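You operate a simulated robot arm through the tools that you are given. There is no shell and no other tool. Be economical: measure what you need, move in short steps, check, and stop when the job is done.

You are at the controls of a simulated two-armed robot. One attempt, no reset.

Task
Set machine ONE to 8 mm ice and its float to HIGH; stop it for the change.
Fine: start it again once the water stands at HIGH.

It is judged by the outcome, as a careful person would: the job done as asked, and still so three seconds after it is handed in. It fails if anything else is knocked over, pushed out of place, dropped, spilled or broken.

Robot
Two 6-joint arms with fingered hands on one trunk, hanging from a carriage that runs on a gantry, over the field with the corners [-221.9, 54.4], [-221.9, -73.6], [8.1, -73.7], [8.1, 54.3] (x, y) and turns from -345 to 343 degrees about z. Base frame: it is fixed where the carriage stands at the start and does not move with it; the origin is on the floor, on the carriage's upright axis, x ahead of it, y to its left, z up. Readings come in cm, degrees, newtons and seconds.
The left shoulder is at the start at [4, 15.2, 148.1], the right one opposite. With the tool pointing down near the work surface each hand reaches from about 48 to 78 cm from the robot's upright axis, wherever it stands, measured 20 degrees to its own side. Places, roughly: air one slider [90, -100, 110]; air two slider [420, -100, 110]; black bolt [410, -110, 130]; curtain one flap [90, -20, 180]; curtain two flap [420, -10, 180]; cycle one slider [90, -100, 150]; cycle two slider [420, -100, 150]; drain one valve [90, 0, 80]; drain two valve [420, 0, 80]; feed one valve [90, -60, 110]; feed two valve [420, -50, 100]; filter one bolt [80, -110, 80]; filter two bolt [410, -100, 80]; float one slider [90, -30, 100]; float two slider [420, -30, 100]; green bolt [80, -120, 180]. Payload 4 kg a hand.
The TCP of each hand is the grasp point between the finger pads, 3 cm short of the fingertips. In the tool frame z runs along the fingers and y along their closing line. The gripper opens to 10.4 cm. The gripper's body begins 3.5 cm behind the TCP. The gripper is a hand of 5 fingers: y runs from the thumb to the fingers, the wrist lies at [-1.5, -10.4, -17.8] in the tool frame, and closing takes about 1.5 s.
Orientation is that of the tool frame in the base frame, as [roll, pitch, yaw] about the fixed x, y, z axes, in that order (R = Rz(yaw) Ry(pitch) Rx(roll)). With the fingers straight down and the wrist toward the robot, the tool's x, y and z point along [0, 1, 0], [1, 0, 0] and [0, 0, -1] of the base frame.

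Tools
- The arms move only by the tool play_rows. It takes "left_series", "right_series" or both (then of equal length, played together; a hand with none holds still); each is a list of rows, each an object (a shift or turn left out is 0, a gripper value left out holds the last) with "xyz": the shift along the tool's x, y, z in units of 30 mm (1.0 is 30 mm), a list of three; "angular": the turn, a rotation vector about the tool's x, y, z in units of 6 degrees (1.0 is 6 degrees), a list of three; "fingers": the opening, from 0 (shut) to 1 (fully open). In form: [{"xyz": [tx, ty, tz], "angular": [wx, wy, wz], "fingers": fingers}, ...]. A call has 1 to 10 rows; each row shifts and turns the commanded pose from where the row before left it, along the tool's axes as they then stand. A call with a number of a shift or a turn outside -1 to 1 is refused whole. Rows are played at 5 a second. More than 5 cm and 8.6 degrees between two rows, or a gripper value outside its range, and nothing of the call is played. Where a pose cannot be reached the arm comes as near as it can. A force on the tool above 40 N (or 10 N above the force at the start of the call, whichever is more), or a blocked arm, ends the call early, and 0.2 s more pass. The fingers move at their own pace (about 4.5 cm/s each) and stop on an object; they squeeze with about 25 N. The grip force told is the motor's: it shows also when the fingers shut on nothing. Time passes only in rows, and 0.2 s behind the last, so rows that do not move let the fingers close. The reply holds the time, the measured pose of the TCP, the force on the tool along the base axes, the opening and the grip force, in the units named above and with some noise, with the torque about the TCP (base axes, N m) and any sound that the robot's microphone picked up.
- Cameras (640 x 400 px; columns grow to the right, rows downward): "scene" is now at [25.04, 0.13, 179.69]; the picture's right is [0.01, -1.00, 0.00], its down [-0.49, -0.01, -0.87] and it looks along [0.87, 0.01, -0.49] (base axes); focal length 214 px, centre (320, 200). "left" rides on the left gripper at [-6, -8.3, -12] in its tool frame; the picture's right is [-0.79, -0.29, 0.54], its down [0.56, -0.71, 0.44] and it looks along [0.26, 0.65, 0.72] (tool axes); focal length 234 px, centre (320, 200). "right" rides on the right gripper at [6, -8.3, -12] in its tool frame; the picture's right is [-0.79, 0.29, -0.54], its down [-0.56, -0.71, 0.44] and it looks along [-0.26, 0.65, 0.72] (tool axes); focal length 234 px, centre (320, 200). There is no depth. A picture from a camera that has moved, and an enlarged one, comes with that camera's place and axes in the base frame and with its lens.
- camera(camera): a new picture of that camera. It takes no simulated time.
- slide_trunk(by): slides the trunk up (or, below 0, down) by that many cm; the arms and the scene camera ride with it, the base frame stays. It gives what a move gives, with no picture.
- drive_base(legs): drives the robot by 1 to 6 legs, each [ahead, left, turn to the left] in cm, cm and degrees, along the robot's own axes; the way and the turn of a leg run together, so that a leg with both is an arc; at most 150 cm and 180 degrees a leg. The arms and the cameras ride along, it lands a little off, and it stops where it bumps. It keeps to its track: a leg is cut to what the track allows. It gives what a move gives.
- set_grasp(shape, hand): the hand has 5 fingers and takes this shape, open, in about a second: jaw (thumb against the fingers, like two jaws); tri (thumb and two fingers); tip (a fingertip pinch); poke (one finger out to press); point (the index stretched); flat (the hand flat); cup (the hand cupped); fist (a fist). The gripper value then closes the fingers along that shape, each until it touches; the sizes above hold for jaw. It gives what a move gives, with no picture.
- turn_head(pan, tilt): turns the head with the scene camera to pan (to the left, within 86 degrees either way) and tilt (down, from -29 to 69), counted from straight ahead of the robot. It gives what a move gives.
- enlarge(camera, box): a new picture of the part [left, top, right, bottom] of that camera's present view, enlarged. It takes no simulated time.
- hand_in(): hands the job in; it is judged then, once.

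Work in short steps. Places have to be worked out from the pictures, the camera data and where the tool is seen: move nearer, look again, correct. Check each grasp and each placing, and mend what went wrong. You have 120 turns and 92 pictures in all, those below and enlarged ones among them. Open the grippers and draw the arms clear of the work before you hand the job in, unless the task says otherwise; then end with one line.

The tools are called as a command line: name --argument value ..., lists and objects as JSON in quotes. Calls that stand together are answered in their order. play_rows: Moves the arms, as the interface text tells. Its arguments: {"type":"object","properties":{"left_series":{"type":"array","items":{"type":"object","properties":{"xyz":{"type":"array","items":{"type":"number"}},"angular":{"type":"array","items":{"type":"number"}},"fingers":{"type":"number"}}}},"right_series":{"type":"array","items":{"type":"object","properties":{"xyz":{"type":"array","items":{"type":"number"}},"angular":{"type":"array","items":{"type":"number"}},"fingers":{"type":"number"}}}}},"required":[]} The other tools are called the same way: slide_trunk (by) slides the trunk up or down; set_grasp (shape, hand) gives the hand a shape; drive_base (legs) drives the base; turn_head (pan, tilt) turns the head that bears the scene camera; camera (camera) takes a picture; enlarge (camera, box) takes an enlarged picture of a part of a camera's view; hand_in () hands the job in.

At the start:

```text
time_s: 0.0
left_tcp_pos: [59.9, 12.15, 175.11]
left_tcp_rot: [-180.0, 0.1, 90.0]
left_force: [-0.4, -0.2, -0.4]
left_wrist_torque: [-0.01, 0.01, 0.0]
left_grip_width: 10.35
left_gripper_force: 0.1
left_shape: jaw
right_tcp_pos: [52.74, -33.14, 100.02]
right_tcp_rot: [-179.9, 0.0, 90.0]
right_force: [1.1, -0.7, -0.1]
right_wrist_torque: [-0.01, -0.02, 0.01]
right_grip_width: 10.33
right_gripper_force: 0.1
right_shape: jaw
trunk travel left (down, up): [-65.4, 14.6]
robot x, y, heading: [0.02, -0.16, -0.4]
head pan, tilt: [0.8, 29.0]
```

scene: 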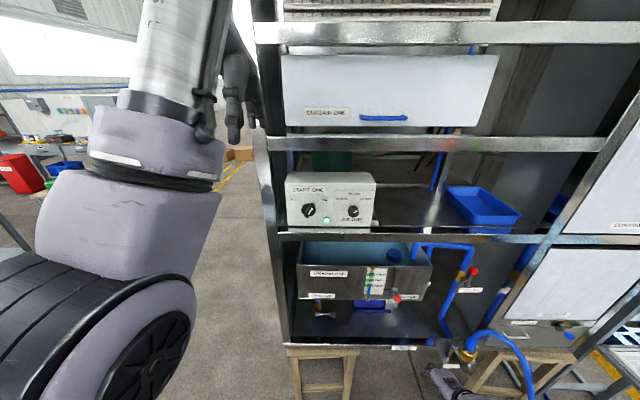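
right: 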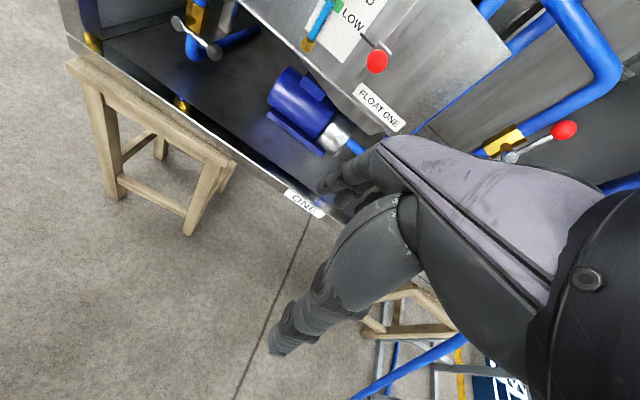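
left: 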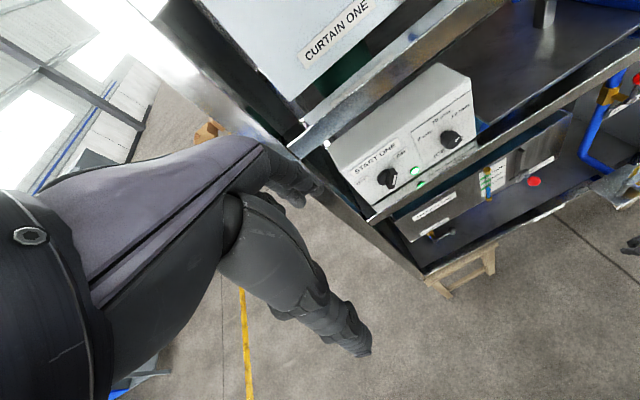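

The scene shows machine one ahead, with a start/size panel, a float with a red-knobbed slider and a tank. I'll enlarge the panel and the tank to read them.

enlarge --camera "scene" --box '[270, 160, 400, 240]'

enlarge --camera "scene" --box '[280, 230, 500, 360]'

enlarge --camera "left" --box '[320, 60, 560, 210]'

```text
4.92 times, centred on (335, 200) of scene
camera zoom: at [25.04, 0.13, 179.69], right [0.01, -1.0, 0.0], down [-0.49, -0.01, -0.87], along [0.87, 0.01, -0.49], focal length 1056 px, centre (246, 200)
```

zoom: 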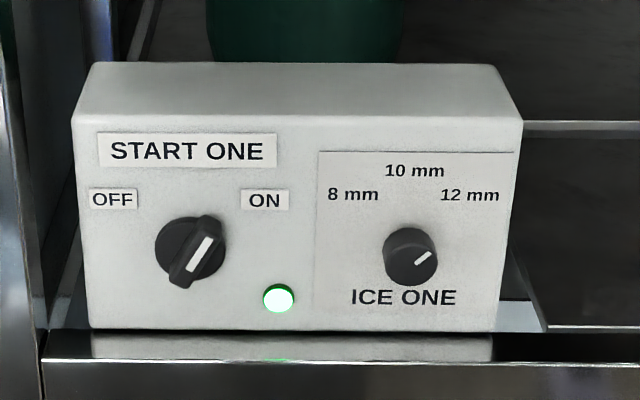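

```text
2.91 times, centred on (390, 295) of scene
camera zoom: at [25.04, 0.13, 179.69], right [0.01, -1.0, 0.0], down [-0.49, -0.01, -0.87], along [0.87, 0.01, -0.49], focal length 624 px, centre (116, -76)
```

zoom: 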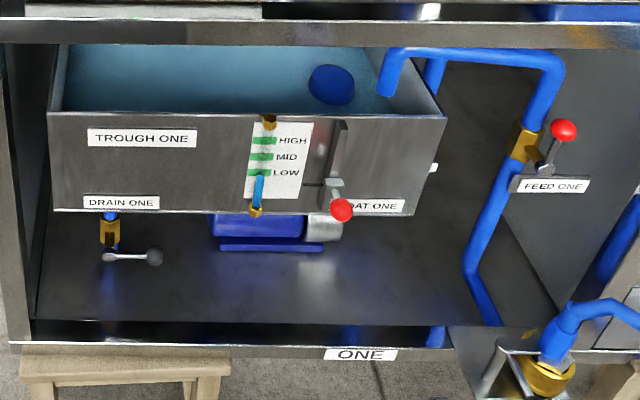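

```text
2.67 times, centred on (440, 135) of left
camera zoom: at [51.52, 6.14, 187.1], right [-0.29, -0.79, -0.54], down [-0.71, 0.56, -0.44], along [0.65, 0.26, -0.72], focal length 624 px, centre (0, 373)
```

zoom: 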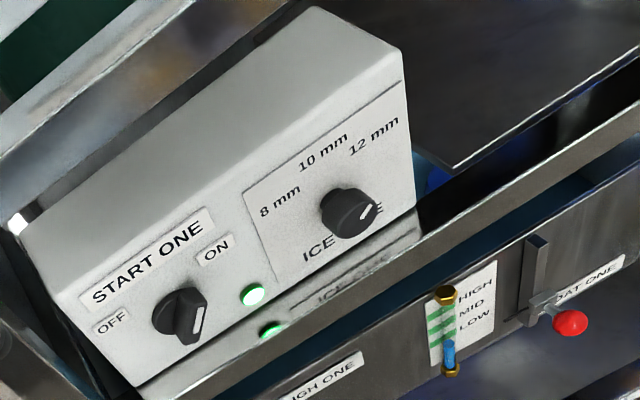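

Machine one is running (ON), the ice is at 12 mm and the float is at LOW. Triangulating, the start knob is about (86, 5, 141), the ice knob (86, -10, 141) and the float ball (85.5, -33, 97). I pitch the left hand up so its fingers point ahead.

play_rows --left_series '[{"angular": [-1, 0, 0]}, {"angular": [-1, 0, 0]}, {"angular": [-1, 0, 0]}, {"angular": [-1, 0, 0]}, {"angular": [-1, 0, 0]}, {"angular": [-1, 0, 0]}, {"angular": [-1, 0, 0]}, {"angular": [-1, 0, 0]}]'

enlarge --camera "right" --box '[270, 0, 450, 140]'

```text
time_s: 1.8
left_tcp_pos: [60.45, 12.28, 175.4]
left_tcp_rot: [132.0, 0.0, 90.0]
left_force: [0.2, -0.2, -0.3]
left_wrist_torque: [0.01, -0.04, 0.01]
left_grip_width: 10.38
left_gripper_force: 0.1
left_shape: jaw
left hand out of reach, approached as far as the arm can: row 1
right_tcp_pos: [52.71, -33.15, 100.1]
right_tcp_rot: [-179.9, 0.0, 90.0]
right_force: [-0.6, 0.6, 0.5]
right_wrist_torque: [0.0, -0.03, -0.01]
right_grip_width: 10.35
right_gripper_force: 0.0
right_shape: jaw
trunk travel left (down, up): [-65.4, 14.6]
robot x, y, heading: [-0.22, 0.07, -0.1]
head pan, tilt: [0.8, 29.0]
```

```text
2.86 times, centred on (360, 70) of right
camera zoom: at [44.38, -27.02, 111.82], right [0.29, -0.79, 0.54], down [-0.71, -0.56, -0.44], along [0.65, -0.26, -0.72], focal length 669 px, centre (206, 571)
```

zoom: 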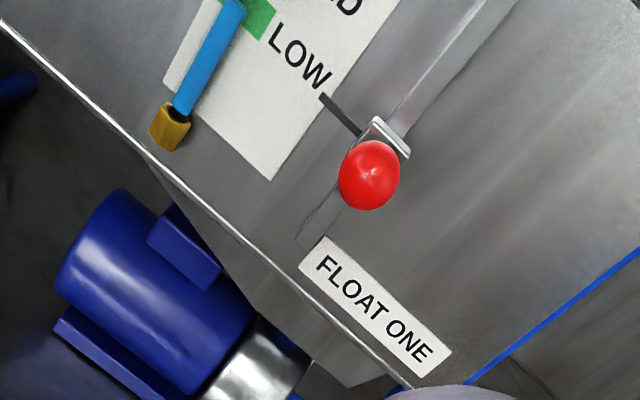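

The slider carries a pointer next to the HIGH/MID/LOW scale. I finish the pitch-up and then look.

play_rows --left_series '[{"angular": [-1, 0, 0]}, {"angular": [-1, 0, 0]}, {"angular": [-1, 0, 0]}, {"angular": [-1, 0, 0]}, {"angular": [-1, 0, 0]}, {"angular": [-1, 0, 0]}, {"angular": [-1, 0, 0]}]'

camera --camera "left"

camera --camera "scene"

```text
time_s: 3.4
left_tcp_pos: [61.62, 15.11, 176.32]
left_tcp_rot: [89.9, 0.0, 89.9]
left_force: [0.3, 0.3, 1.2]
left_wrist_torque: [-0.01, 0.04, -0.02]
left_grip_width: 10.36
left_gripper_force: 0.1
left_shape: jaw
left hand out of reach, approached as far as the arm can: row 1, 2, 3, 4, 5
right_tcp_pos: [52.66, -33.14, 100.03]
right_tcp_rot: [180.0, 0.0, 90.1]
right_force: [-0.2, -0.8, 0.3]
right_wrist_torque: [0.01, -0.02, 0.0]
right_grip_width: 10.36
right_gripper_force: 0.0
right_shape: jaw
trunk travel left (down, up): [-65.4, 14.6]
robot x, y, heading: [-0.19, -0.06, 0.2]
head pan, tilt: [0.8, 29.0]
```

```text
84 pictures are left
camera left: at [49.68, 9.1, 167.98], right [0.54, -0.79, -0.29], down [0.44, 0.56, -0.71], along [0.72, 0.26, 0.65], focal length 234 px, centre (320, 200)
```

left: 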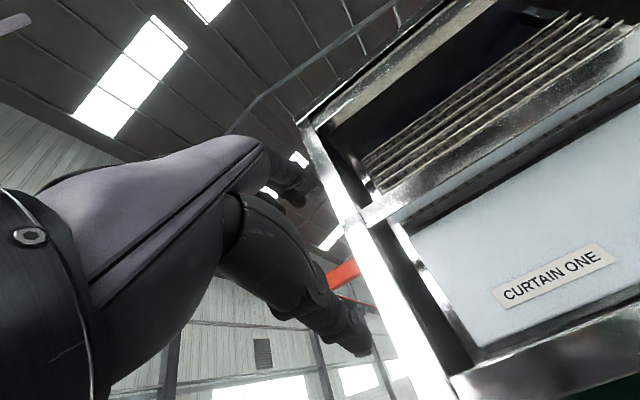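

```text
83 pictures are left
camera scene: at [25.04, 0.13, 179.69], right [0.01, -1.0, 0.0], down [-0.49, -0.01, -0.87], along [0.87, 0.01, -0.49], focal length 214 px, centre (320, 200)
```

scene: 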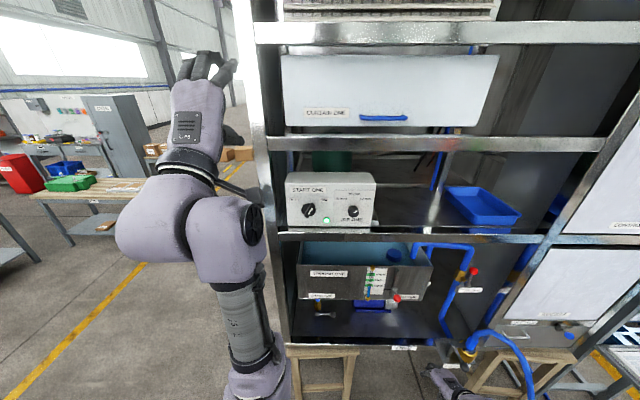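

The hand now points ahead. I lower it to knob height in front of the panel and roll it right to match the start knob's ON angle.

play_rows --left_series '[{"xyz": [-0.34, -1, 0]}, {"xyz": [-0.34, -1, 0]}, {"xyz": [-0.34, -1, 0]}, {"xyz": [-0.34, -1, 0]}, {"xyz": [-0.34, -1, 0]}, {"xyz": [-0.34, -1, 0]}, {"xyz": [-0.34, -1, 0]}, {"xyz": [-0.34, -1, 0]}, {"xyz": [-0.34, -1, 0]}, {"xyz": [-0.34, -1, 0]}]'

play_rows --left_series '[{"xyz": [0, -1, 0.5]}, {"xyz": [0, -0.75, 0.5]}, {"angular": [0, 0, 1]}, {"angular": [0, 0, 1]}, {"angular": [0, 0, 1]}, {"angular": [0, 0, 1]}, {"angular": [0, 0, 1]}]'

camera --camera "scene"

```text
time_s: 5.8
left_tcp_pos: [66.42, 16.17, 151.44]
left_tcp_rot: [85.3, -4.2, 92.3]
left_force: [0.3, -0.4, -0.2]
left_wrist_torque: [0.01, 0.0, 0.02]
left_grip_width: 10.36
left_gripper_force: 0.0
left_shape: jaw
left hand out of reach, approached as far as the arm can: row 1, 2, 3, 4, 5, 6, 7, 8, 9
right_tcp_pos: [52.69, -33.21, 100.04]
right_tcp_rot: [180.0, 0.0, 90.1]
right_force: [-0.4, -0.1, 0.2]
right_wrist_torque: [0.03, 0.0, -0.01]
right_grip_width: 10.35
right_gripper_force: 0.1
right_shape: jaw
trunk travel left (down, up): [-65.4, 14.6]
robot x, y, heading: [-0.59, 0.16, 0.3]
head pan, tilt: [0.8, 29.0]
stopped in row 10 (left hand): the arm was blocked; the commanded pose is now the measured one
```

```text
time_s: 7.4
left_tcp_pos: [69.88, 16.29, 146.09]
left_tcp_rot: [84.7, -33.8, 94.9]
left_force: [-0.1, 0.1, 0.3]
left_wrist_torque: [-0.01, -0.02, 0.0]
left_grip_width: 10.37
left_gripper_force: 0.2
left_shape: jaw
right_tcp_pos: [52.68, -33.17, 100.02]
right_tcp_rot: [-179.9, 0.0, 89.9]
right_force: [-0.8, -0.1, 0.0]
right_wrist_torque: [0.04, 0.02, 0.01]
right_grip_width: 10.37
right_gripper_force: 0.0
right_shape: jaw
trunk travel left (down, up): [-65.4, 14.6]
robot x, y, heading: [0.11, 0.34, -0.2]
head pan, tilt: [0.8, 29.0]
```

```text
82 pictures are left
camera scene: at [25.04, 0.13, 179.69], right [0.01, -1.0, 0.0], down [-0.49, -0.01, -0.87], along [0.87, 0.01, -0.49], focal length 214 px, centre (320, 200)
```

scene: 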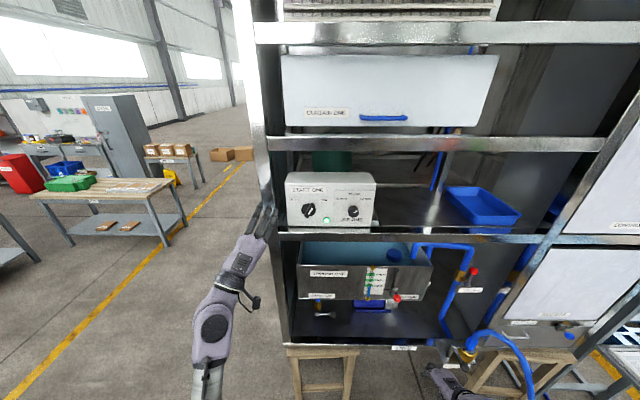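

The left arm is limited inward here, so I shift the carriage right until the hand faces the knob.

drive_base --legs '[[0, -11.5, 0]]'

play_rows --left_series '[{"angular": [-0.9, 0, 0]}, {"angular": [0, -0.8, 0]}]'

camera --camera "scene"

camera --camera "left"

```text
time_s: 8.6
left_tcp_pos: [69.72, 4.93, 146.13]
left_tcp_rot: [84.6, -33.6, 95.0]
left_force: [0.0, -0.2, 0.4]
left_wrist_torque: [-0.01, 0.01, 0.01]
left_grip_width: 10.41
left_gripper_force: 0.0
left_shape: jaw
right_tcp_pos: [52.71, -44.42, 99.89]
right_tcp_rot: [179.9, 0.0, 90.0]
right_force: [-0.3, -0.2, 1.1]
right_wrist_torque: [0.01, 0.01, 0.01]
right_grip_width: 10.37
right_gripper_force: 0.0
right_shape: jaw
trunk travel left (down, up): [-65.4, 14.6]
robot x, y, heading: [0.02, -11.49, 0.1]
head pan, tilt: [0.8, 29.0]
```

```text
time_s: 9.2
left_tcp_pos: [69.65, 4.97, 146.21]
left_tcp_rot: [82.4, -34.4, 89.1]
left_force: [0.3, -0.6, 0.1]
left_wrist_torque: [0.0, 0.01, -0.02]
left_grip_width: 10.36
left_gripper_force: 0.1
left_shape: jaw
right_tcp_pos: [52.78, -44.31, 99.98]
right_tcp_rot: [-179.9, 0.0, 90.0]
right_force: [0.4, 0.0, 0.1]
right_wrist_torque: [0.0, 0.0, 0.0]
right_grip_width: 10.38
right_gripper_force: 0.1
right_shape: jaw
trunk travel left (down, up): [-65.4, 14.6]
robot x, y, heading: [-0.03, -11.32, -0.0]
head pan, tilt: [0.8, 29.0]
```

```text
81 pictures are left
camera scene: at [25.05, -11.19, 179.69], right [0.01, -1.0, 0.0], down [-0.49, -0.01, -0.87], along [0.87, 0.01, -0.49], focal length 214 px, centre (320, 200)
```

scene: 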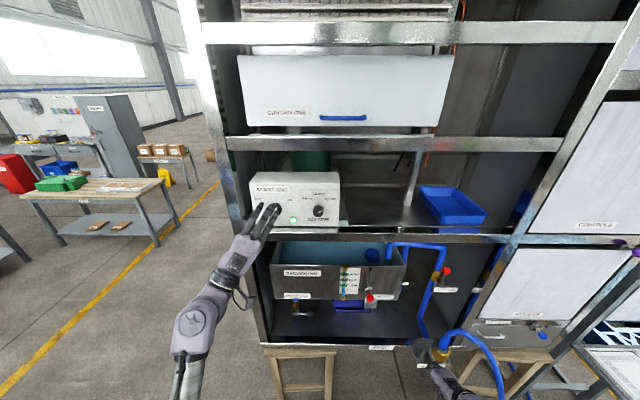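

```text
80 pictures are left
camera left: at [58.85, 5.83, 134.68], right [0.57, -0.54, -0.62], down [0.54, 0.82, -0.21], along [0.62, -0.21, 0.75], focal length 234 px, centre (320, 200)
```

left: 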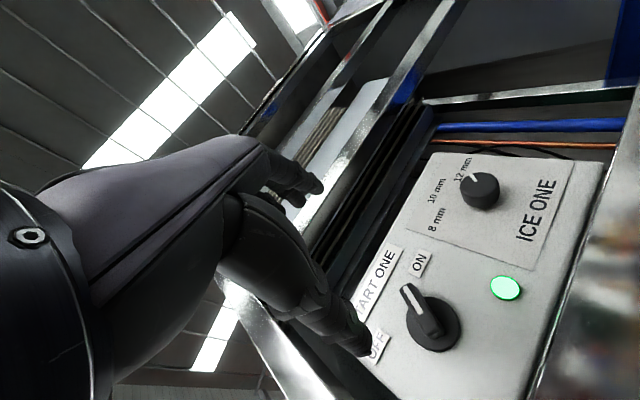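

This view gives a good fix: the start knob sits near x 83.7, y 4.6, z 143 with its bar about 35° right of upright. I level the hand, centre it on the knob and move to 6 cm short of it.

play_rows --left_series '[{"angular": [0.65, 0, 0], "fingers": 1}, {"angular": [0.62, 0, 0]}, {"xyz": [-0.71, -0.8, 0]}, {"xyz": [0, 0, 1]}, {"xyz": [0, 0, 1]}]'

camera --camera "left"

enlarge --camera "scene" --box '[220, 150, 380, 250]'

```text
time_s: 10.4
left_tcp_pos: [75.75, 4.55, 142.99]
left_tcp_rot: [90.0, -34.4, 89.3]
left_force: [-0.2, -0.3, 0.7]
left_wrist_torque: [0.01, -0.02, 0.0]
left_grip_width: 10.4
left_gripper_force: 0.2
left_shape: jaw
right_tcp_pos: [52.79, -44.39, 99.97]
right_tcp_rot: [-180.0, 0.0, 90.0]
right_force: [0.3, 0.3, 0.0]
right_wrist_torque: [-0.01, -0.02, -0.02]
right_grip_width: 10.38
right_gripper_force: 0.2
right_shape: jaw
trunk travel left (down, up): [-65.4, 14.6]
robot x, y, heading: [-0.39, -11.43, 0.1]
head pan, tilt: [0.8, 29.0]
```

```text
79 pictures are left
camera left: at [63.68, 4.58, 132.63], right [0.53, -0.49, -0.68], down [0.45, 0.85, -0.27], along [0.72, -0.16, 0.68], focal length 234 px, centre (320, 200)
```

left: 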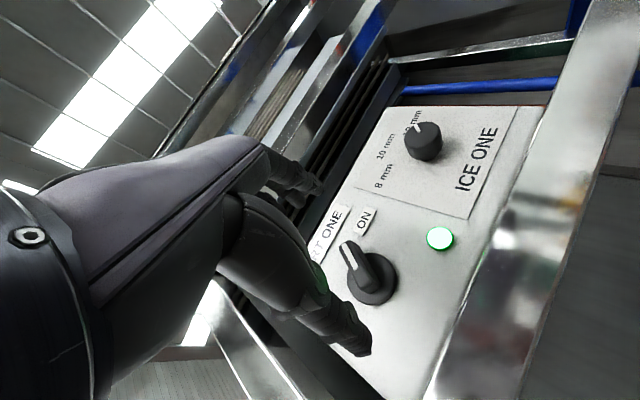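

```text
4.00 times, centred on (300, 200) of scene
camera zoom: at [25.06, -11.19, 179.69], right [0.02, -1.0, 0.0], down [-0.48, -0.01, -0.87], along [0.87, 0.01, -0.48], focal length 858 px, centre (400, 200)
```

zoom: 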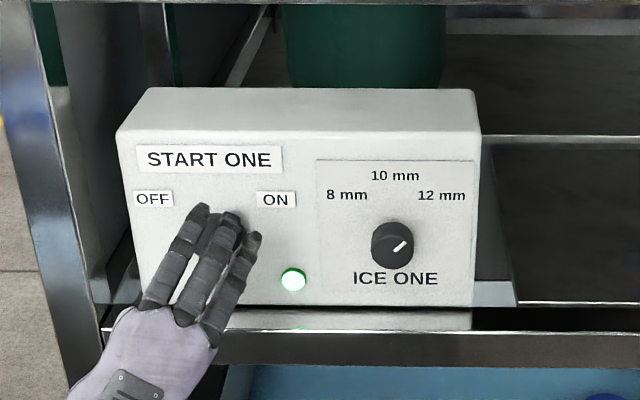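

The knob lies on the hand's axis, about 8 cm ahead of the TCP. I move in gently and close on the bar lengthwise.

play_rows --left_series '[{"xyz": [0, 0, 0.7]}, {"xyz": [0, 0, 0.7]}, {"xyz": [0, 0, 0.4]}, {"xyz": [0, 0, 0.3]}]'

camera --camera "left"

```text
time_s: 11.4
left_tcp_pos: [82.01, 4.38, 143.02]
left_tcp_rot: [90.1, -34.4, 89.0]
left_force: [0.0, 0.3, -0.1]
left_wrist_torque: [-0.03, -0.01, 0.02]
left_grip_width: 10.39
left_gripper_force: 0.1
left_shape: jaw
right_tcp_pos: [52.71, -44.42, 100.0]
right_tcp_rot: [-180.0, 0.0, 90.0]
right_force: [-0.6, 0.2, -0.4]
right_wrist_torque: [0.0, 0.04, 0.05]
right_grip_width: 10.38
right_gripper_force: 0.0
right_shape: jaw
trunk travel left (down, up): [-65.4, 14.6]
robot x, y, heading: [-0.27, -11.57, -0.2]
head pan, tilt: [0.8, 29.0]
```

```text
77 pictures are left
camera left: at [69.89, 4.28, 132.7], right [0.54, -0.49, -0.68], down [0.45, 0.85, -0.27], along [0.72, -0.16, 0.68], focal length 234 px, centre (320, 200)
```

left: 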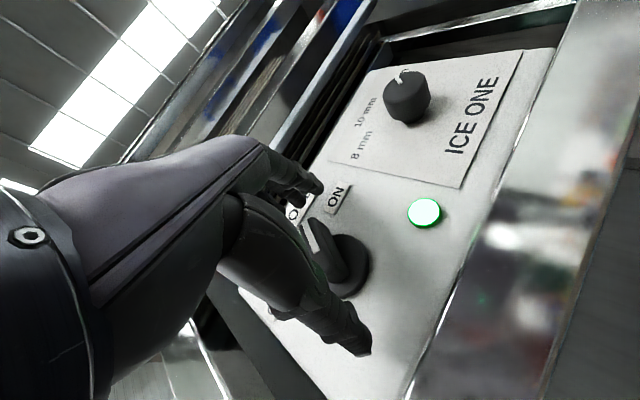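

There is still room: the bar's face is near TCP depth and the panel 5 cm beyond. I advance a bit more and close.

play_rows --left_series '[{"xyz": [0, 0, 0.4]}, {"xyz": [0, 0, 0.3]}, {"fingers": 0.3}, {"fingers": 0.3}, {"fingers": 0.0}, {"fingers": 0.0}, {"fingers": 0.0}, {"fingers": 0.0}, {"fingers": 0.0}]'

camera --camera "left"

```text
time_s: 12.0
left_tcp_pos: [83.52, 4.25, 143.03]
left_tcp_rot: [89.7, -34.3, 89.0]
left_force: [-36.9, 2.6, -1.0]
left_wrist_torque: [-0.11, -0.3, -0.03]
left_grip_width: 9.8
left_gripper_force: 18.4
left_shape: jaw
right_tcp_pos: [52.32, -44.29, 99.75]
right_tcp_rot: [-179.9, -0.1, 90.1]
right_force: [0.1, 0.0, 0.3]
right_wrist_torque: [0.0, -0.01, 0.02]
right_grip_width: 10.38
right_gripper_force: 0.1
right_shape: jaw
trunk travel left (down, up): [-65.4, 14.6]
robot x, y, heading: [-0.07, -11.77, 0.2]
head pan, tilt: [0.8, 29.0]
stopped in row 3 (left hand): the force on the tool passed its limit at 46 N (the readings are from after the stop); the commanded pose is now the measured one
```

```text
76 pictures are left
camera left: at [71.38, 4.33, 132.63], right [0.53, -0.5, -0.68], down [0.46, 0.85, -0.27], along [0.71, -0.17, 0.68], focal length 234 px, centre (320, 200)
```

left: 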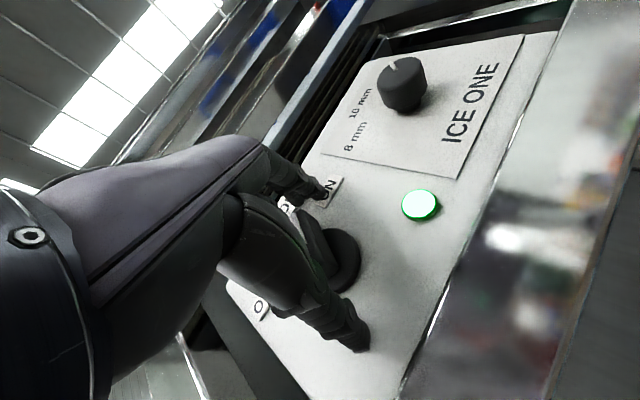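

The fingertips touch the panel as they curl. I back off 1.5 cm and close there.

play_rows --left_series '[{"xyz": [0, 0, -0.5], "fingers": 0.9}, {"xyz": [0, 0, 0], "fingers": 0.9}, {"fingers": 0.5}, {"fingers": 0.3}, {"fingers": 0.0}, {"fingers": 0.0}, {"fingers": 0.0}, {"fingers": 0.0}, {"fingers": 0.0}]'

camera --camera "left"

```text
time_s: 14.0
left_tcp_pos: [82.31, 4.26, 143.07]
left_tcp_rot: [89.8, -34.4, 89.0]
left_force: [-1.7, -2.3, -9.5]
left_wrist_torque: [0.02, 0.43, 0.08]
left_grip_width: 3.74
left_gripper_force: 25.3
left_shape: jaw
right_tcp_pos: [52.56, -44.4, 99.93]
right_tcp_rot: [-179.9, 0.1, 90.0]
right_force: [0.7, -1.1, -0.8]
right_wrist_torque: [0.02, 0.0, -0.02]
right_grip_width: 10.37
right_gripper_force: 0.0
right_shape: jaw
trunk travel left (down, up): [-65.4, 14.6]
robot x, y, heading: [0.09, -11.12, 0.3]
head pan, tilt: [0.8, 29.0]
```

```text
75 pictures are left
camera left: at [70.3, 4.19, 132.68], right [0.53, -0.5, -0.68], down [0.45, 0.85, -0.27], along [0.71, -0.17, 0.68], focal length 234 px, centre (320, 200)
```

left: 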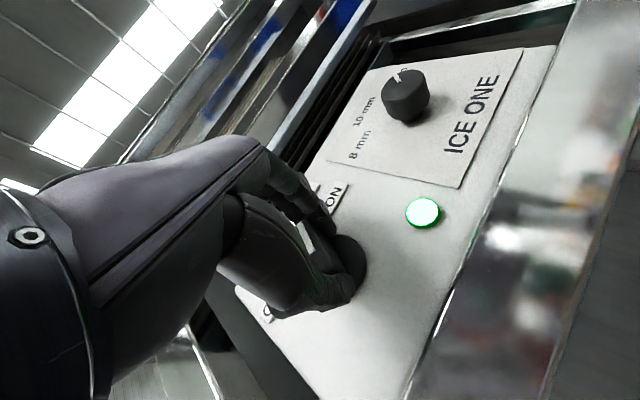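

The bar is gripped end to end (3.7 cm). Now I roll the hand counter-clockwise toward OFF.

play_rows --left_series '[{"angular": [0, 0, -1]}, {"angular": [0, 0, -1]}, {"angular": [0, 0, -1]}, {"angular": [0, 0, -1]}, {"angular": [0, 0, -1]}, {"angular": [0, 0, -1]}, {"angular": [0, 0, -1]}, {"angular": [0, 0, -1]}, {"angular": [0, 0, -1]}, {"angular": [0, 0, -1]}]'

camera --camera "left"

enlarge --camera "scene" --box '[220, 150, 380, 250]'

```text
time_s: 16.2
left_tcp_pos: [78.98, 6.25, 146.42]
left_tcp_rot: [92.3, 4.8, 85.3]
left_force: [0.7, -0.3, 0.0]
left_wrist_torque: [-0.01, -0.01, 0.01]
left_grip_width: 2.6
left_gripper_force: 24.9
left_shape: jaw
left hand out of reach, approached as far as the arm can: row 5, 6, 7, 8, 9, 10
right_tcp_pos: [52.7, -44.4, 100.04]
right_tcp_rot: [-179.9, -0.1, 90.0]
right_force: [-0.4, 0.0, 0.9]
right_wrist_torque: [-0.02, 0.03, 0.0]
right_grip_width: 10.34
right_gripper_force: 0.2
right_shape: jaw
trunk travel left (down, up): [-65.4, 14.6]
robot x, y, heading: [0.24, -11.25, 0.0]
head pan, tilt: [0.8, 29.0]
```

```text
74 pictures are left
camera left: at [66.05, 0.72, 138.99], right [0.46, -0.85, -0.24], down [0.45, 0.46, -0.77], along [0.77, 0.25, 0.59], focal length 234 px, centre (320, 200)
```

left: 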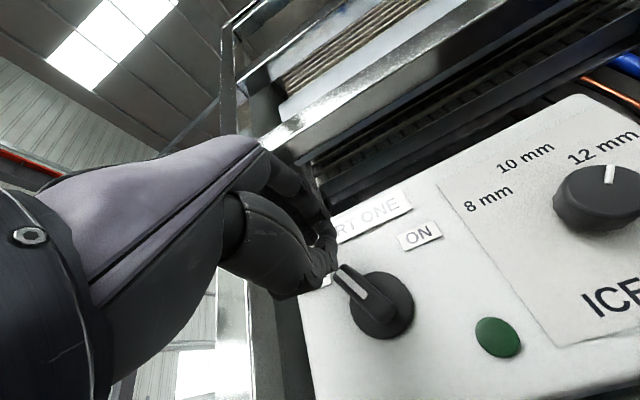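

```text
4.00 times, centred on (300, 200) of scene
camera zoom: at [24.99, -11.14, 179.7], right [0.02, -1.0, 0.0], down [-0.48, -0.01, -0.87], along [0.87, 0.01, -0.48], focal length 858 px, centre (400, 200)
```

zoom: 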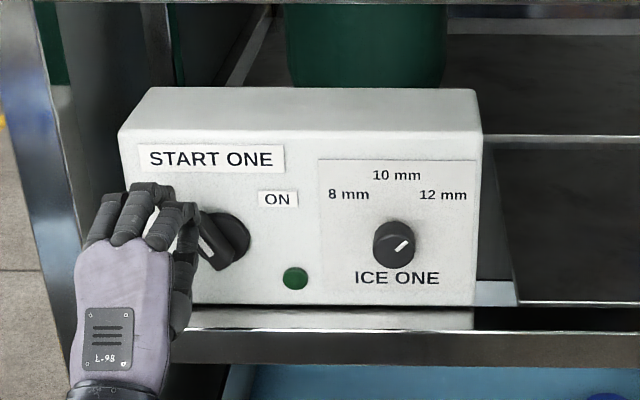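

The light is out and the bar points to OFF, so machine one is stopped. The hand slipped off at its reach limit. I back away and open it, then shift the carriage right for the ice knob.

play_rows --left_series '[{"xyz": [0, 0, -1]}, {"xyz": [0, 0, -1]}, {"xyz": [0, 0, -1]}, {"xyz": [0, 0, -0.5], "fingers": 1}, {"angular": [0, 0, 1]}, {"angular": [0, 0, 1]}, {"angular": [0, 0, 1]}, {"angular": [0, 0, 1]}, {"angular": [0, 0, 1]}, {"angular": [0, 0, 1]}]'

drive_base --legs '[[0, -16.5, 0]]'

play_rows --left_series '[{"angular": [0, 0, 1]}, {"angular": [0, 0, 1]}, {"angular": [0, 0, 1]}, {"angular": [0, 0, 1]}, {"angular": [0, 0, 1]}, {"angular": [0, 0, 1]}, {"angular": [0, 0, 1]}, {"angular": [0, 0, 1]}, {"angular": [0, 0, 1]}]'

camera --camera "scene"

camera --camera "left"

```text
time_s: 18.4
left_tcp_pos: [71.7, 5.64, 145.53]
left_tcp_rot: [92.8, -31.3, 83.7]
left_force: [0.5, 0.2, 0.6]
left_wrist_torque: [0.0, -0.01, 0.01]
left_grip_width: 10.34
left_gripper_force: 0.1
left_shape: jaw
left hand out of reach, approached as far as the arm can: row 1, 2, 3, 4
right_tcp_pos: [52.74, -44.48, 99.96]
right_tcp_rot: [-180.0, 0.0, 90.0]
right_force: [-0.6, 0.3, -0.7]
right_wrist_torque: [0.02, -0.04, -0.02]
right_grip_width: 10.36
right_gripper_force: 0.0
right_shape: jaw
trunk travel left (down, up): [-65.4, 14.6]
robot x, y, heading: [0.33, -11.58, -0.2]
head pan, tilt: [0.8, 29.0]
```

```text
time_s: 19.9
left_tcp_pos: [71.64, -9.98, 145.54]
left_tcp_rot: [92.8, -31.2, 83.9]
left_force: [-0.3, -0.9, 0.9]
left_wrist_torque: [0.0, 0.01, 0.0]
left_grip_width: 10.36
left_gripper_force: 0.1
left_shape: jaw
right_tcp_pos: [52.93, -60.22, 99.97]
right_tcp_rot: [179.9, 0.0, 90.5]
right_force: [-0.2, -0.3, -0.8]
right_wrist_torque: [-0.03, 0.0, 0.0]
right_grip_width: 10.36
right_gripper_force: 0.0
right_shape: jaw
trunk travel left (down, up): [-65.4, 14.6]
robot x, y, heading: [0.38, -27.53, 0.3]
head pan, tilt: [0.8, 29.0]
```

```text
time_s: 21.9
left_tcp_pos: [71.66, -9.93, 145.48]
left_tcp_rot: [117.4, -84.9, 58.1]
left_force: [0.3, -0.6, -0.8]
left_wrist_torque: [0.01, 0.01, 0.01]
left_grip_width: 10.38
left_gripper_force: 0.0
left_shape: jaw
right_tcp_pos: [53.05, -60.3, 100.06]
right_tcp_rot: [180.0, 0.0, 90.4]
right_force: [-0.3, 0.2, 0.2]
right_wrist_torque: [-0.01, 0.03, -0.01]
right_grip_width: 10.35
right_gripper_force: 0.0
right_shape: jaw
trunk travel left (down, up): [-65.4, 14.6]
robot x, y, heading: [-0.04, -27.35, 0.4]
head pan, tilt: [0.8, 29.0]
```

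```text
72 pictures are left
camera scene: at [25.06, -27.07, 179.69], right [0.02, -1.0, 0.0], down [-0.48, -0.01, -0.87], along [0.87, 0.02, -0.49], focal length 214 px, centre (320, 200)
```

scene: 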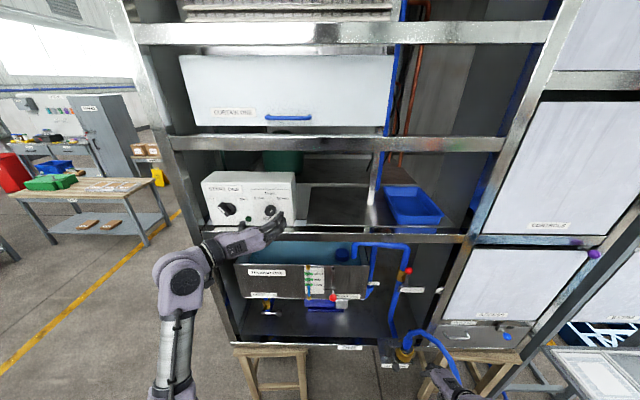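

```text
71 pictures are left
camera left: at [59.95, -1.11, 139.28], right [0.52, 0.18, -0.83], down [0.51, 0.71, 0.48], along [0.68, -0.68, 0.28], focal length 234 px, centre (320, 200)
```

left: 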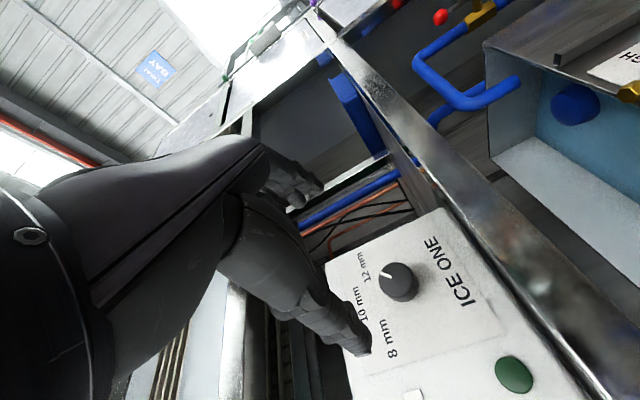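

The ice knob is near (84.5, -10, 143.3). I straighten the hand, lower it 2 cm and move in part-way with a bit more roll.

play_rows --left_series '[{"angular": [0.76, 0.38, 0]}, {"xyz": [-0.73, 0, 0]}, {"angular": [0, 0, 1]}, {"angular": [0, 0, 1]}, {"xyz": [0, 0, 1]}, {"xyz": [0, 0, 1]}]'

camera --camera "left"

enlarge --camera "scene" --box '[180, 150, 340, 250]'

```text
time_s: 23.3
left_tcp_pos: [77.52, -10.18, 143.57]
left_tcp_rot: [-93.9, -82.6, -85.9]
left_force: [-0.5, -0.6, -0.2]
left_wrist_torque: [-0.01, -0.02, 0.02]
left_grip_width: 10.38
left_gripper_force: 0.1
left_shape: jaw
right_tcp_pos: [52.96, -60.03, 100.03]
right_tcp_rot: [180.0, 0.0, 90.4]
right_force: [-0.7, -1.1, 0.7]
right_wrist_torque: [0.02, 0.01, 0.03]
right_grip_width: 10.39
right_gripper_force: 0.1
right_shape: jaw
trunk travel left (down, up): [-65.4, 14.6]
robot x, y, heading: [0.07, -27.13, 0.5]
head pan, tilt: [0.8, 29.0]
```

```text
70 pictures are left
camera left: at [65.38, -1.06, 138.76], right [0.54, 0.39, -0.75], down [0.44, 0.63, 0.64], along [0.72, -0.67, 0.17], focal length 234 px, centre (320, 200)
```

left: 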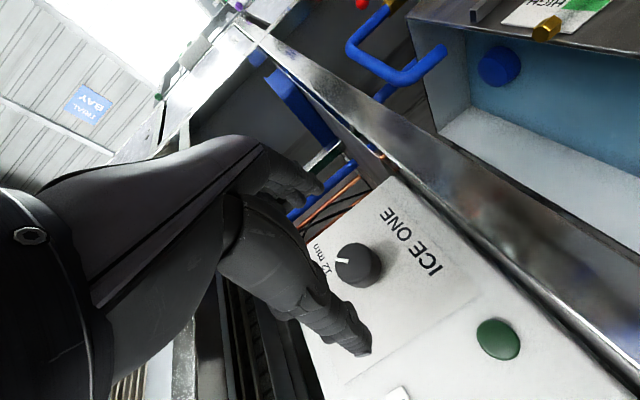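

```text
4.00 times, centred on (260, 200) of scene
camera zoom: at [25.07, -27.06, 179.69], right [0.02, -1.0, 0.0], down [-0.48, -0.01, -0.87], along [0.87, 0.02, -0.48], focal length 858 px, centre (560, 200)
```

zoom: 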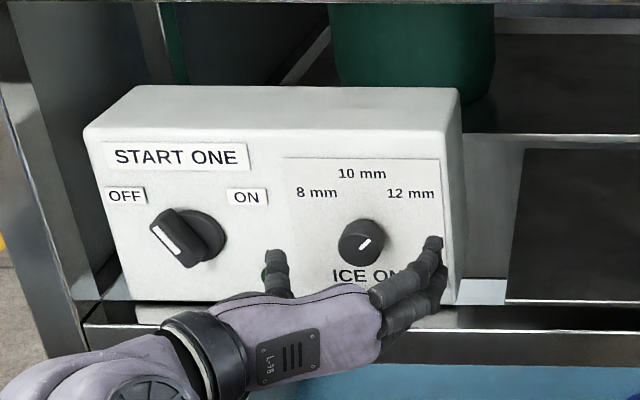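

The knob is on the hand's axis again and the start knob reads OFF. I advance to x 82.2 and close.

play_rows --left_series '[{"xyz": [0, 0, 0.8]}, {"xyz": [0, 0, 0.5]}, {"xyz": [0, 0, 0.27]}, {"fingers": 0.5}, {"fingers": 0.3}, {"fingers": 0.0}, {"fingers": 0.0}, {"fingers": 0.0}, {"fingers": 0.0}, {"fingers": 0.0}]'

camera --camera "left"

```text
time_s: 25.5
left_tcp_pos: [82.34, -10.15, 143.29]
left_tcp_rot: [-93.9, -82.6, -86.0]
left_force: [0.5, 2.7, -0.6]
left_wrist_torque: [0.0, 0.02, -0.01]
left_grip_width: 2.61
left_gripper_force: 25.0
left_shape: jaw
right_tcp_pos: [52.9, -60.03, 100.03]
right_tcp_rot: [180.0, 0.0, 90.4]
right_force: [0.4, 0.7, 0.0]
right_wrist_torque: [0.01, -0.04, 0.03]
right_grip_width: 10.39
right_gripper_force: 0.0
right_shape: jaw
trunk travel left (down, up): [-65.4, 14.6]
robot x, y, heading: [-0.07, -27.59, 0.6]
head pan, tilt: [0.8, 29.0]
```

```text
68 pictures are left
camera left: at [70.17, -0.99, 138.51], right [0.54, 0.39, -0.75], down [0.44, 0.63, 0.64], along [0.72, -0.67, 0.17], focal length 234 px, centre (320, 200)
```

left: 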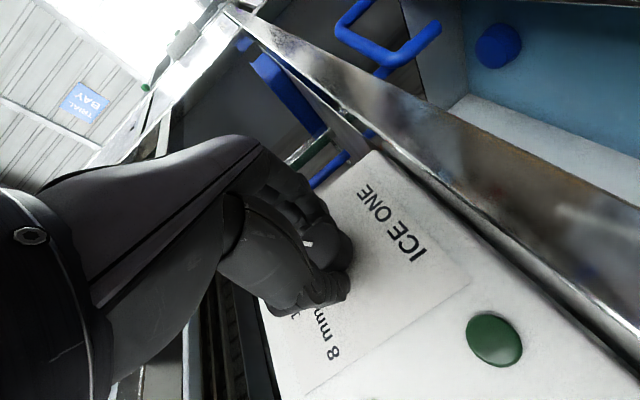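

The pads are closed around the knob. I turn 30° counter-clockwise and check that the knob follows.

play_rows --left_series '[{"angular": [0, 0, -1]}, {"angular": [0, 0, -1]}, {"angular": [0, 0, -1]}, {"angular": [0, 0, -1]}, {"angular": [0, 0, -1]}]'

camera --camera "left"

enlarge --camera "scene" --box '[180, 150, 340, 250]'

```text
time_s: 26.7
left_tcp_pos: [82.42, -10.07, 143.45]
left_tcp_rot: [91.2, -67.3, 89.1]
left_force: [-2.1, 8.3, 3.0]
left_wrist_torque: [0.08, -0.09, 0.12]
left_grip_width: 2.64
left_gripper_force: 25.3
left_shape: jaw
right_tcp_pos: [53.05, -60.0, 99.9]
right_tcp_rot: [180.0, 0.1, 90.3]
right_force: [0.1, 0.6, -0.3]
right_wrist_torque: [-0.02, 0.0, 0.0]
right_grip_width: 10.35
right_gripper_force: 0.0
right_shape: jaw
trunk travel left (down, up): [-65.4, 14.6]
robot x, y, heading: [0.11, -27.18, 0.6]
head pan, tilt: [0.8, 29.0]
```

```text
67 pictures are left
camera left: at [70.2, -4.7, 134.67], right [0.54, -0.04, -0.84], down [0.43, 0.87, 0.24], along [0.72, -0.49, 0.48], focal length 234 px, centre (320, 200)
```

left: 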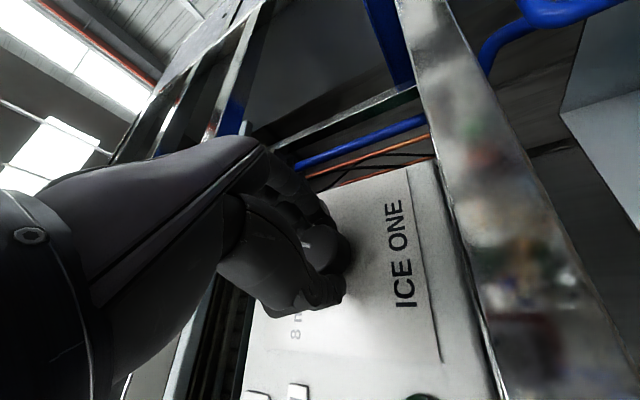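

```text
4.00 times, centred on (260, 200) of scene
camera zoom: at [25.06, -27.02, 179.69], right [0.02, -1.0, 0.0], down [-0.49, -0.01, -0.87], along [0.87, 0.02, -0.49], focal length 858 px, centre (560, 200)
```

zoom: 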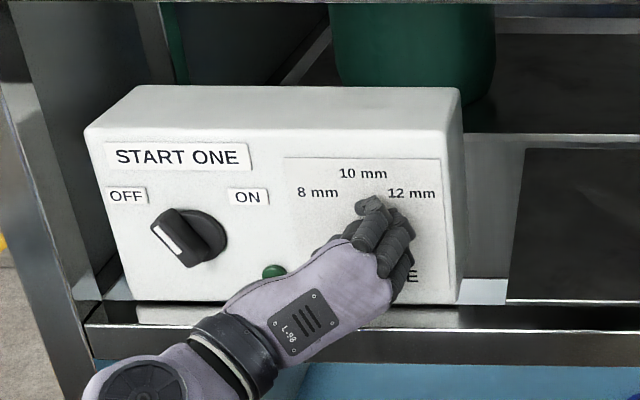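

The mark seems to follow the hand. I turn another 54°.

play_rows --left_series '[{"angular": [0, 0, -1]}, {"angular": [0, 0, -1]}, {"angular": [0, 0, -1]}, {"angular": [0, 0, -1]}, {"angular": [0, 0, -1]}, {"angular": [0, 0, -1]}, {"angular": [0, 0, -1]}, {"angular": [0, 0, -1]}]'

camera --camera "left"

```text
time_s: 28.5
left_tcp_pos: [82.31, -10.02, 143.46]
left_tcp_rot: [90.5, -19.4, 90.0]
left_force: [-0.9, 8.8, 8.7]
left_wrist_torque: [0.08, -0.35, 0.14]
left_grip_width: 2.58
left_gripper_force: 24.7
left_shape: jaw
right_tcp_pos: [53.01, -60.02, 99.96]
right_tcp_rot: [-180.0, -0.1, 90.4]
right_force: [0.2, -0.2, -0.1]
right_wrist_torque: [-0.03, -0.05, -0.03]
right_grip_width: 10.36
right_gripper_force: 0.1
right_shape: jaw
trunk travel left (down, up): [-65.4, 14.6]
robot x, y, heading: [0.15, -27.46, 0.4]
head pan, tilt: [0.8, 29.0]
```

```text
65 pictures are left
camera left: at [70.21, -12.86, 133.59], right [0.54, -0.65, -0.54], down [0.43, 0.76, -0.48], along [0.72, 0.03, 0.69], focal length 234 px, centre (320, 200)
```

left: 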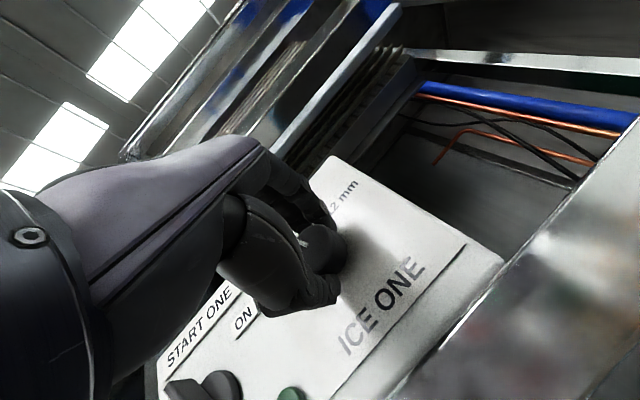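

The hand has turned 78° and the knob came along. I open, back off and read the setting.

play_rows --left_series '[{"fingers": 1}, {"fingers": 1}, {"fingers": 1}, {"fingers": 1}, {"fingers": 1}, {"xyz": [0, 0, -1]}, {"xyz": [0, 0, -1]}, {"xyz": [0, 0, -0.5]}]'

enlarge --camera "left" --box '[240, 120, 480, 320]'

enlarge --camera "scene" --box '[180, 150, 340, 250]'

```text
time_s: 30.3
left_tcp_pos: [74.66, -9.96, 143.5]
left_tcp_rot: [90.5, -19.3, 90.0]
left_force: [-0.5, 0.4, 0.4]
left_wrist_torque: [-0.02, 0.0, 0.01]
left_grip_width: 10.38
left_gripper_force: 0.1
left_shape: jaw
right_tcp_pos: [52.9, -60.18, 100.07]
right_tcp_rot: [-179.9, 0.0, 90.5]
right_force: [0.0, -0.1, -0.5]
right_wrist_torque: [-0.02, 0.0, -0.02]
right_grip_width: 10.38
right_gripper_force: 0.1
right_shape: jaw
trunk travel left (down, up): [-65.4, 14.6]
robot x, y, heading: [0.1, -27.24, 0.3]
head pan, tilt: [0.8, 29.0]
```

```text
2.00 times, centred on (360, 220) of left
camera zoom: at [62.49, -12.94, 133.63], right [0.54, -0.65, -0.54], down [0.43, 0.76, -0.48], along [0.72, 0.03, 0.69], focal length 468 px, centre (240, 160)
```

zoom: 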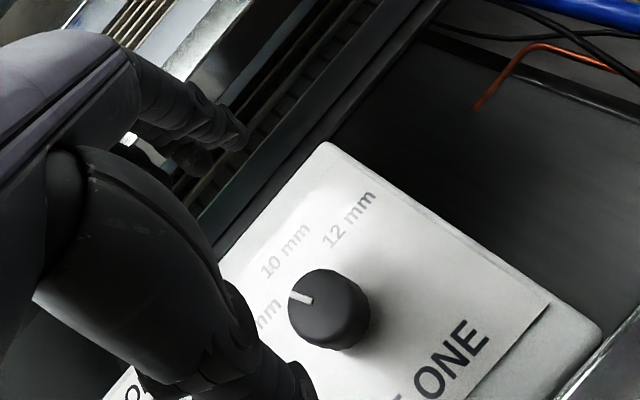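

```text
4.00 times, centred on (260, 200) of scene
camera zoom: at [25.05, -27.07, 179.69], right [0.02, -1.0, 0.0], down [-0.49, -0.01, -0.87], along [0.87, 0.02, -0.49], focal length 858 px, centre (560, 200)
```

zoom: 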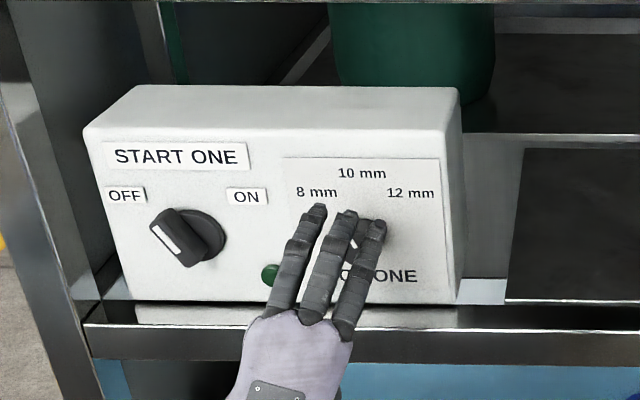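

I lower the hand out of the line of sight to read the pointer.

play_rows --left_series '[{"xyz": [0, 0, -1]}, {"xyz": [0, -1, -0.5]}, {"xyz": [0, -1, 0]}, {"xyz": [0, -1, 0]}]'

enlarge --camera "scene" --box '[220, 160, 316, 220]'

```text
time_s: 31.3
left_tcp_pos: [70.1, -7.23, 134.66]
left_tcp_rot: [90.6, -19.4, 89.9]
left_force: [0.0, 0.6, 0.3]
left_wrist_torque: [-0.01, -0.03, 0.01]
left_grip_width: 10.4
left_gripper_force: 0.1
left_shape: jaw
right_tcp_pos: [53.01, -60.12, 99.96]
right_tcp_rot: [180.0, 0.1, 90.4]
right_force: [-0.1, -0.5, -0.2]
right_wrist_torque: [0.02, 0.0, 0.0]
right_grip_width: 10.37
right_gripper_force: 0.2
right_shape: jaw
trunk travel left (down, up): [-65.4, 14.6]
robot x, y, heading: [0.03, -27.35, 0.4]
head pan, tilt: [0.8, 29.0]
```

```text
6.67 times, centred on (268, 190) of scene
camera zoom: at [25.05, -27.06, 179.69], right [0.02, -1.0, 0.0], down [-0.49, -0.01, -0.87], along [0.87, 0.02, -0.49], focal length 1430 px, centre (667, 267)
```

zoom: 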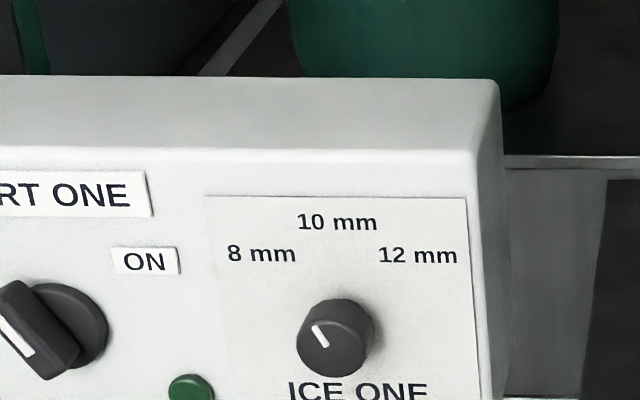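

The pointer stands at about -27°, just short of 8 mm (about -45°). I go back in, regrip with more roll, and will turn about 18° more.

play_rows --left_series '[{"angular": [0, 0, 1]}, {"angular": [0, 0, 1]}, {"angular": [0, 0, 1]}, {"angular": [0, 0, 1]}, {"xyz": [0.433, 0.917, 0]}, {"xyz": [0.433, 0.917, 0]}, {"xyz": [0.433, 0.917, 0]}, {"xyz": [0, 0, 1]}, {"xyz": [0, 0, 1]}]'

camera --camera "left"

```text
time_s: 33.3
left_tcp_pos: [76.19, -9.86, 143.53]
left_tcp_rot: [90.8, -43.3, 89.6]
left_force: [0.4, -1.2, 0.1]
left_wrist_torque: [-0.04, 0.04, -0.01]
left_grip_width: 10.4
left_gripper_force: 0.0
left_shape: jaw
right_tcp_pos: [52.93, -60.07, 99.96]
right_tcp_rot: [-179.9, 0.0, 90.4]
right_force: [-0.6, -0.2, 0.1]
right_wrist_torque: [-0.02, -0.02, -0.01]
right_grip_width: 10.36
right_gripper_force: 0.0
right_shape: jaw
trunk travel left (down, up): [-65.4, 14.6]
robot x, y, heading: [0.4, -27.07, 0.4]
head pan, tilt: [0.8, 29.0]
```

```text
61 pictures are left
camera left: at [63.96, -8.46, 133.38], right [0.54, -0.37, -0.76], down [0.43, 0.89, -0.13], along [0.72, -0.26, 0.64], focal length 234 px, centre (320, 200)
```

left: 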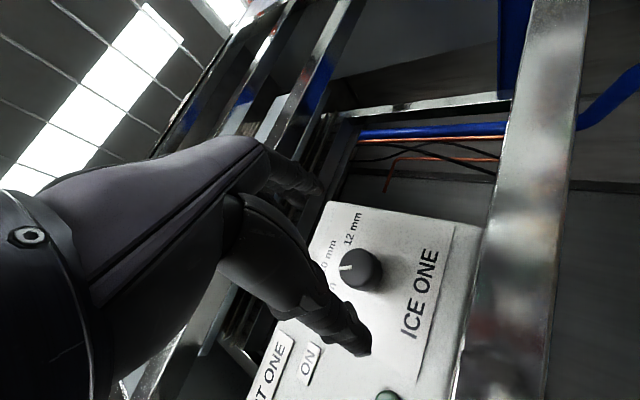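

The knob is aligned. I advance 6 cm, grip, and turn 21°.

play_rows --left_series '[{"xyz": [0, 0, 1]}, {"xyz": [0, 0, 0.7]}, {"xyz": [0, 0, 0.3]}, {"fingers": 0.4}, {"fingers": 0.0}, {"fingers": 0.0}, {"fingers": 0.0}, {"fingers": 0.0}, {"fingers": 0.0}, {"fingers": 0.0}]'

play_rows --left_series '[{"angular": [0, 0, -0.9]}, {"angular": [0, 0, -0.9]}, {"angular": [0, 0, -0.9]}, {"angular": [0, 0, -0.8]}, {}, {"fingers": 1}, {"fingers": 1}, {"fingers": 1}, {"fingers": 1}, {"fingers": 1}]'

play_rows --left_series '[{"xyz": [0, 0, -1]}, {"xyz": [0, 0, -1]}, {"xyz": [0, 0, -1]}, {"xyz": [0, 0, -1]}, {"xyz": [0, -1, 0]}, {"xyz": [0, -1, 0]}, {"xyz": [0, -1, 0]}]'

enlarge --camera "scene" --box '[220, 160, 316, 220]'

```text
time_s: 35.5
left_tcp_pos: [82.35, -9.81, 143.29]
left_tcp_rot: [90.8, -43.5, 89.5]
left_force: [2.3, 1.7, -3.1]
left_wrist_torque: [-0.04, 0.04, 0.0]
left_grip_width: 2.72
left_gripper_force: 24.9
left_shape: jaw
right_tcp_pos: [52.91, -60.15, 99.95]
right_tcp_rot: [180.0, 0.0, 90.4]
right_force: [0.3, 0.2, -0.7]
right_wrist_torque: [0.03, 0.01, -0.01]
right_grip_width: 10.38
right_gripper_force: 0.1
right_shape: jaw
trunk travel left (down, up): [-65.4, 14.6]
robot x, y, heading: [-0.3, -27.39, 0.2]
head pan, tilt: [0.8, 29.0]
```

```text
time_s: 37.7
left_tcp_pos: [82.3, -10.01, 143.49]
left_tcp_rot: [90.5, -22.3, 89.8]
left_force: [0.3, 0.1, -0.7]
left_wrist_torque: [0.01, -0.02, 0.02]
left_grip_width: 10.36
left_gripper_force: 0.0
left_shape: jaw
right_tcp_pos: [53.0, -60.12, 99.98]
right_tcp_rot: [-179.9, -0.1, 90.4]
right_force: [0.6, -0.3, 0.1]
right_wrist_torque: [0.0, -0.01, 0.03]
right_grip_width: 10.39
right_gripper_force: 0.0
right_shape: jaw
trunk travel left (down, up): [-65.4, 14.6]
robot x, y, heading: [0.07, -27.52, 0.3]
head pan, tilt: [0.8, 29.0]
```

```text
time_s: 39.3
left_tcp_pos: [70.28, -6.31, 135.19]
left_tcp_rot: [90.6, -22.4, 90.0]
left_force: [-0.4, -0.3, 1.0]
left_wrist_torque: [-0.01, 0.01, 0.03]
left_grip_width: 10.4
left_gripper_force: 0.0
left_shape: jaw
right_tcp_pos: [52.95, -60.04, 99.94]
right_tcp_rot: [180.0, 0.1, 90.3]
right_force: [0.0, 0.3, -0.5]
right_wrist_torque: [0.03, 0.02, 0.0]
right_grip_width: 10.38
right_gripper_force: 0.0
right_shape: jaw
trunk travel left (down, up): [-65.4, 14.6]
robot x, y, heading: [-0.2, -27.19, 0.4]
head pan, tilt: [0.8, 29.0]
```

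```text
6.67 times, centred on (268, 190) of scene
camera zoom: at [25.05, -27.05, 179.69], right [0.02, -1.0, 0.0], down [-0.49, -0.01, -0.87], along [0.87, 0.02, -0.49], focal length 1430 px, centre (667, 267)
```

zoom: 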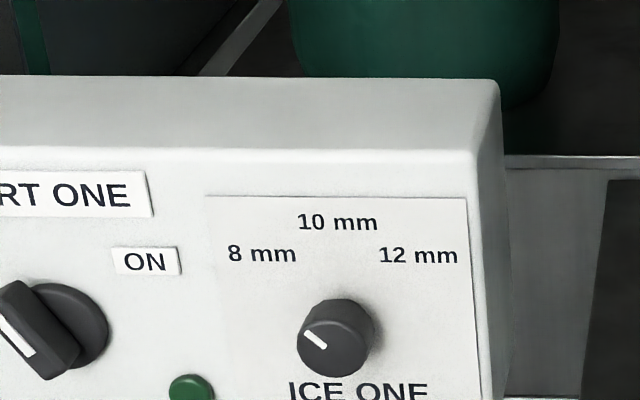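

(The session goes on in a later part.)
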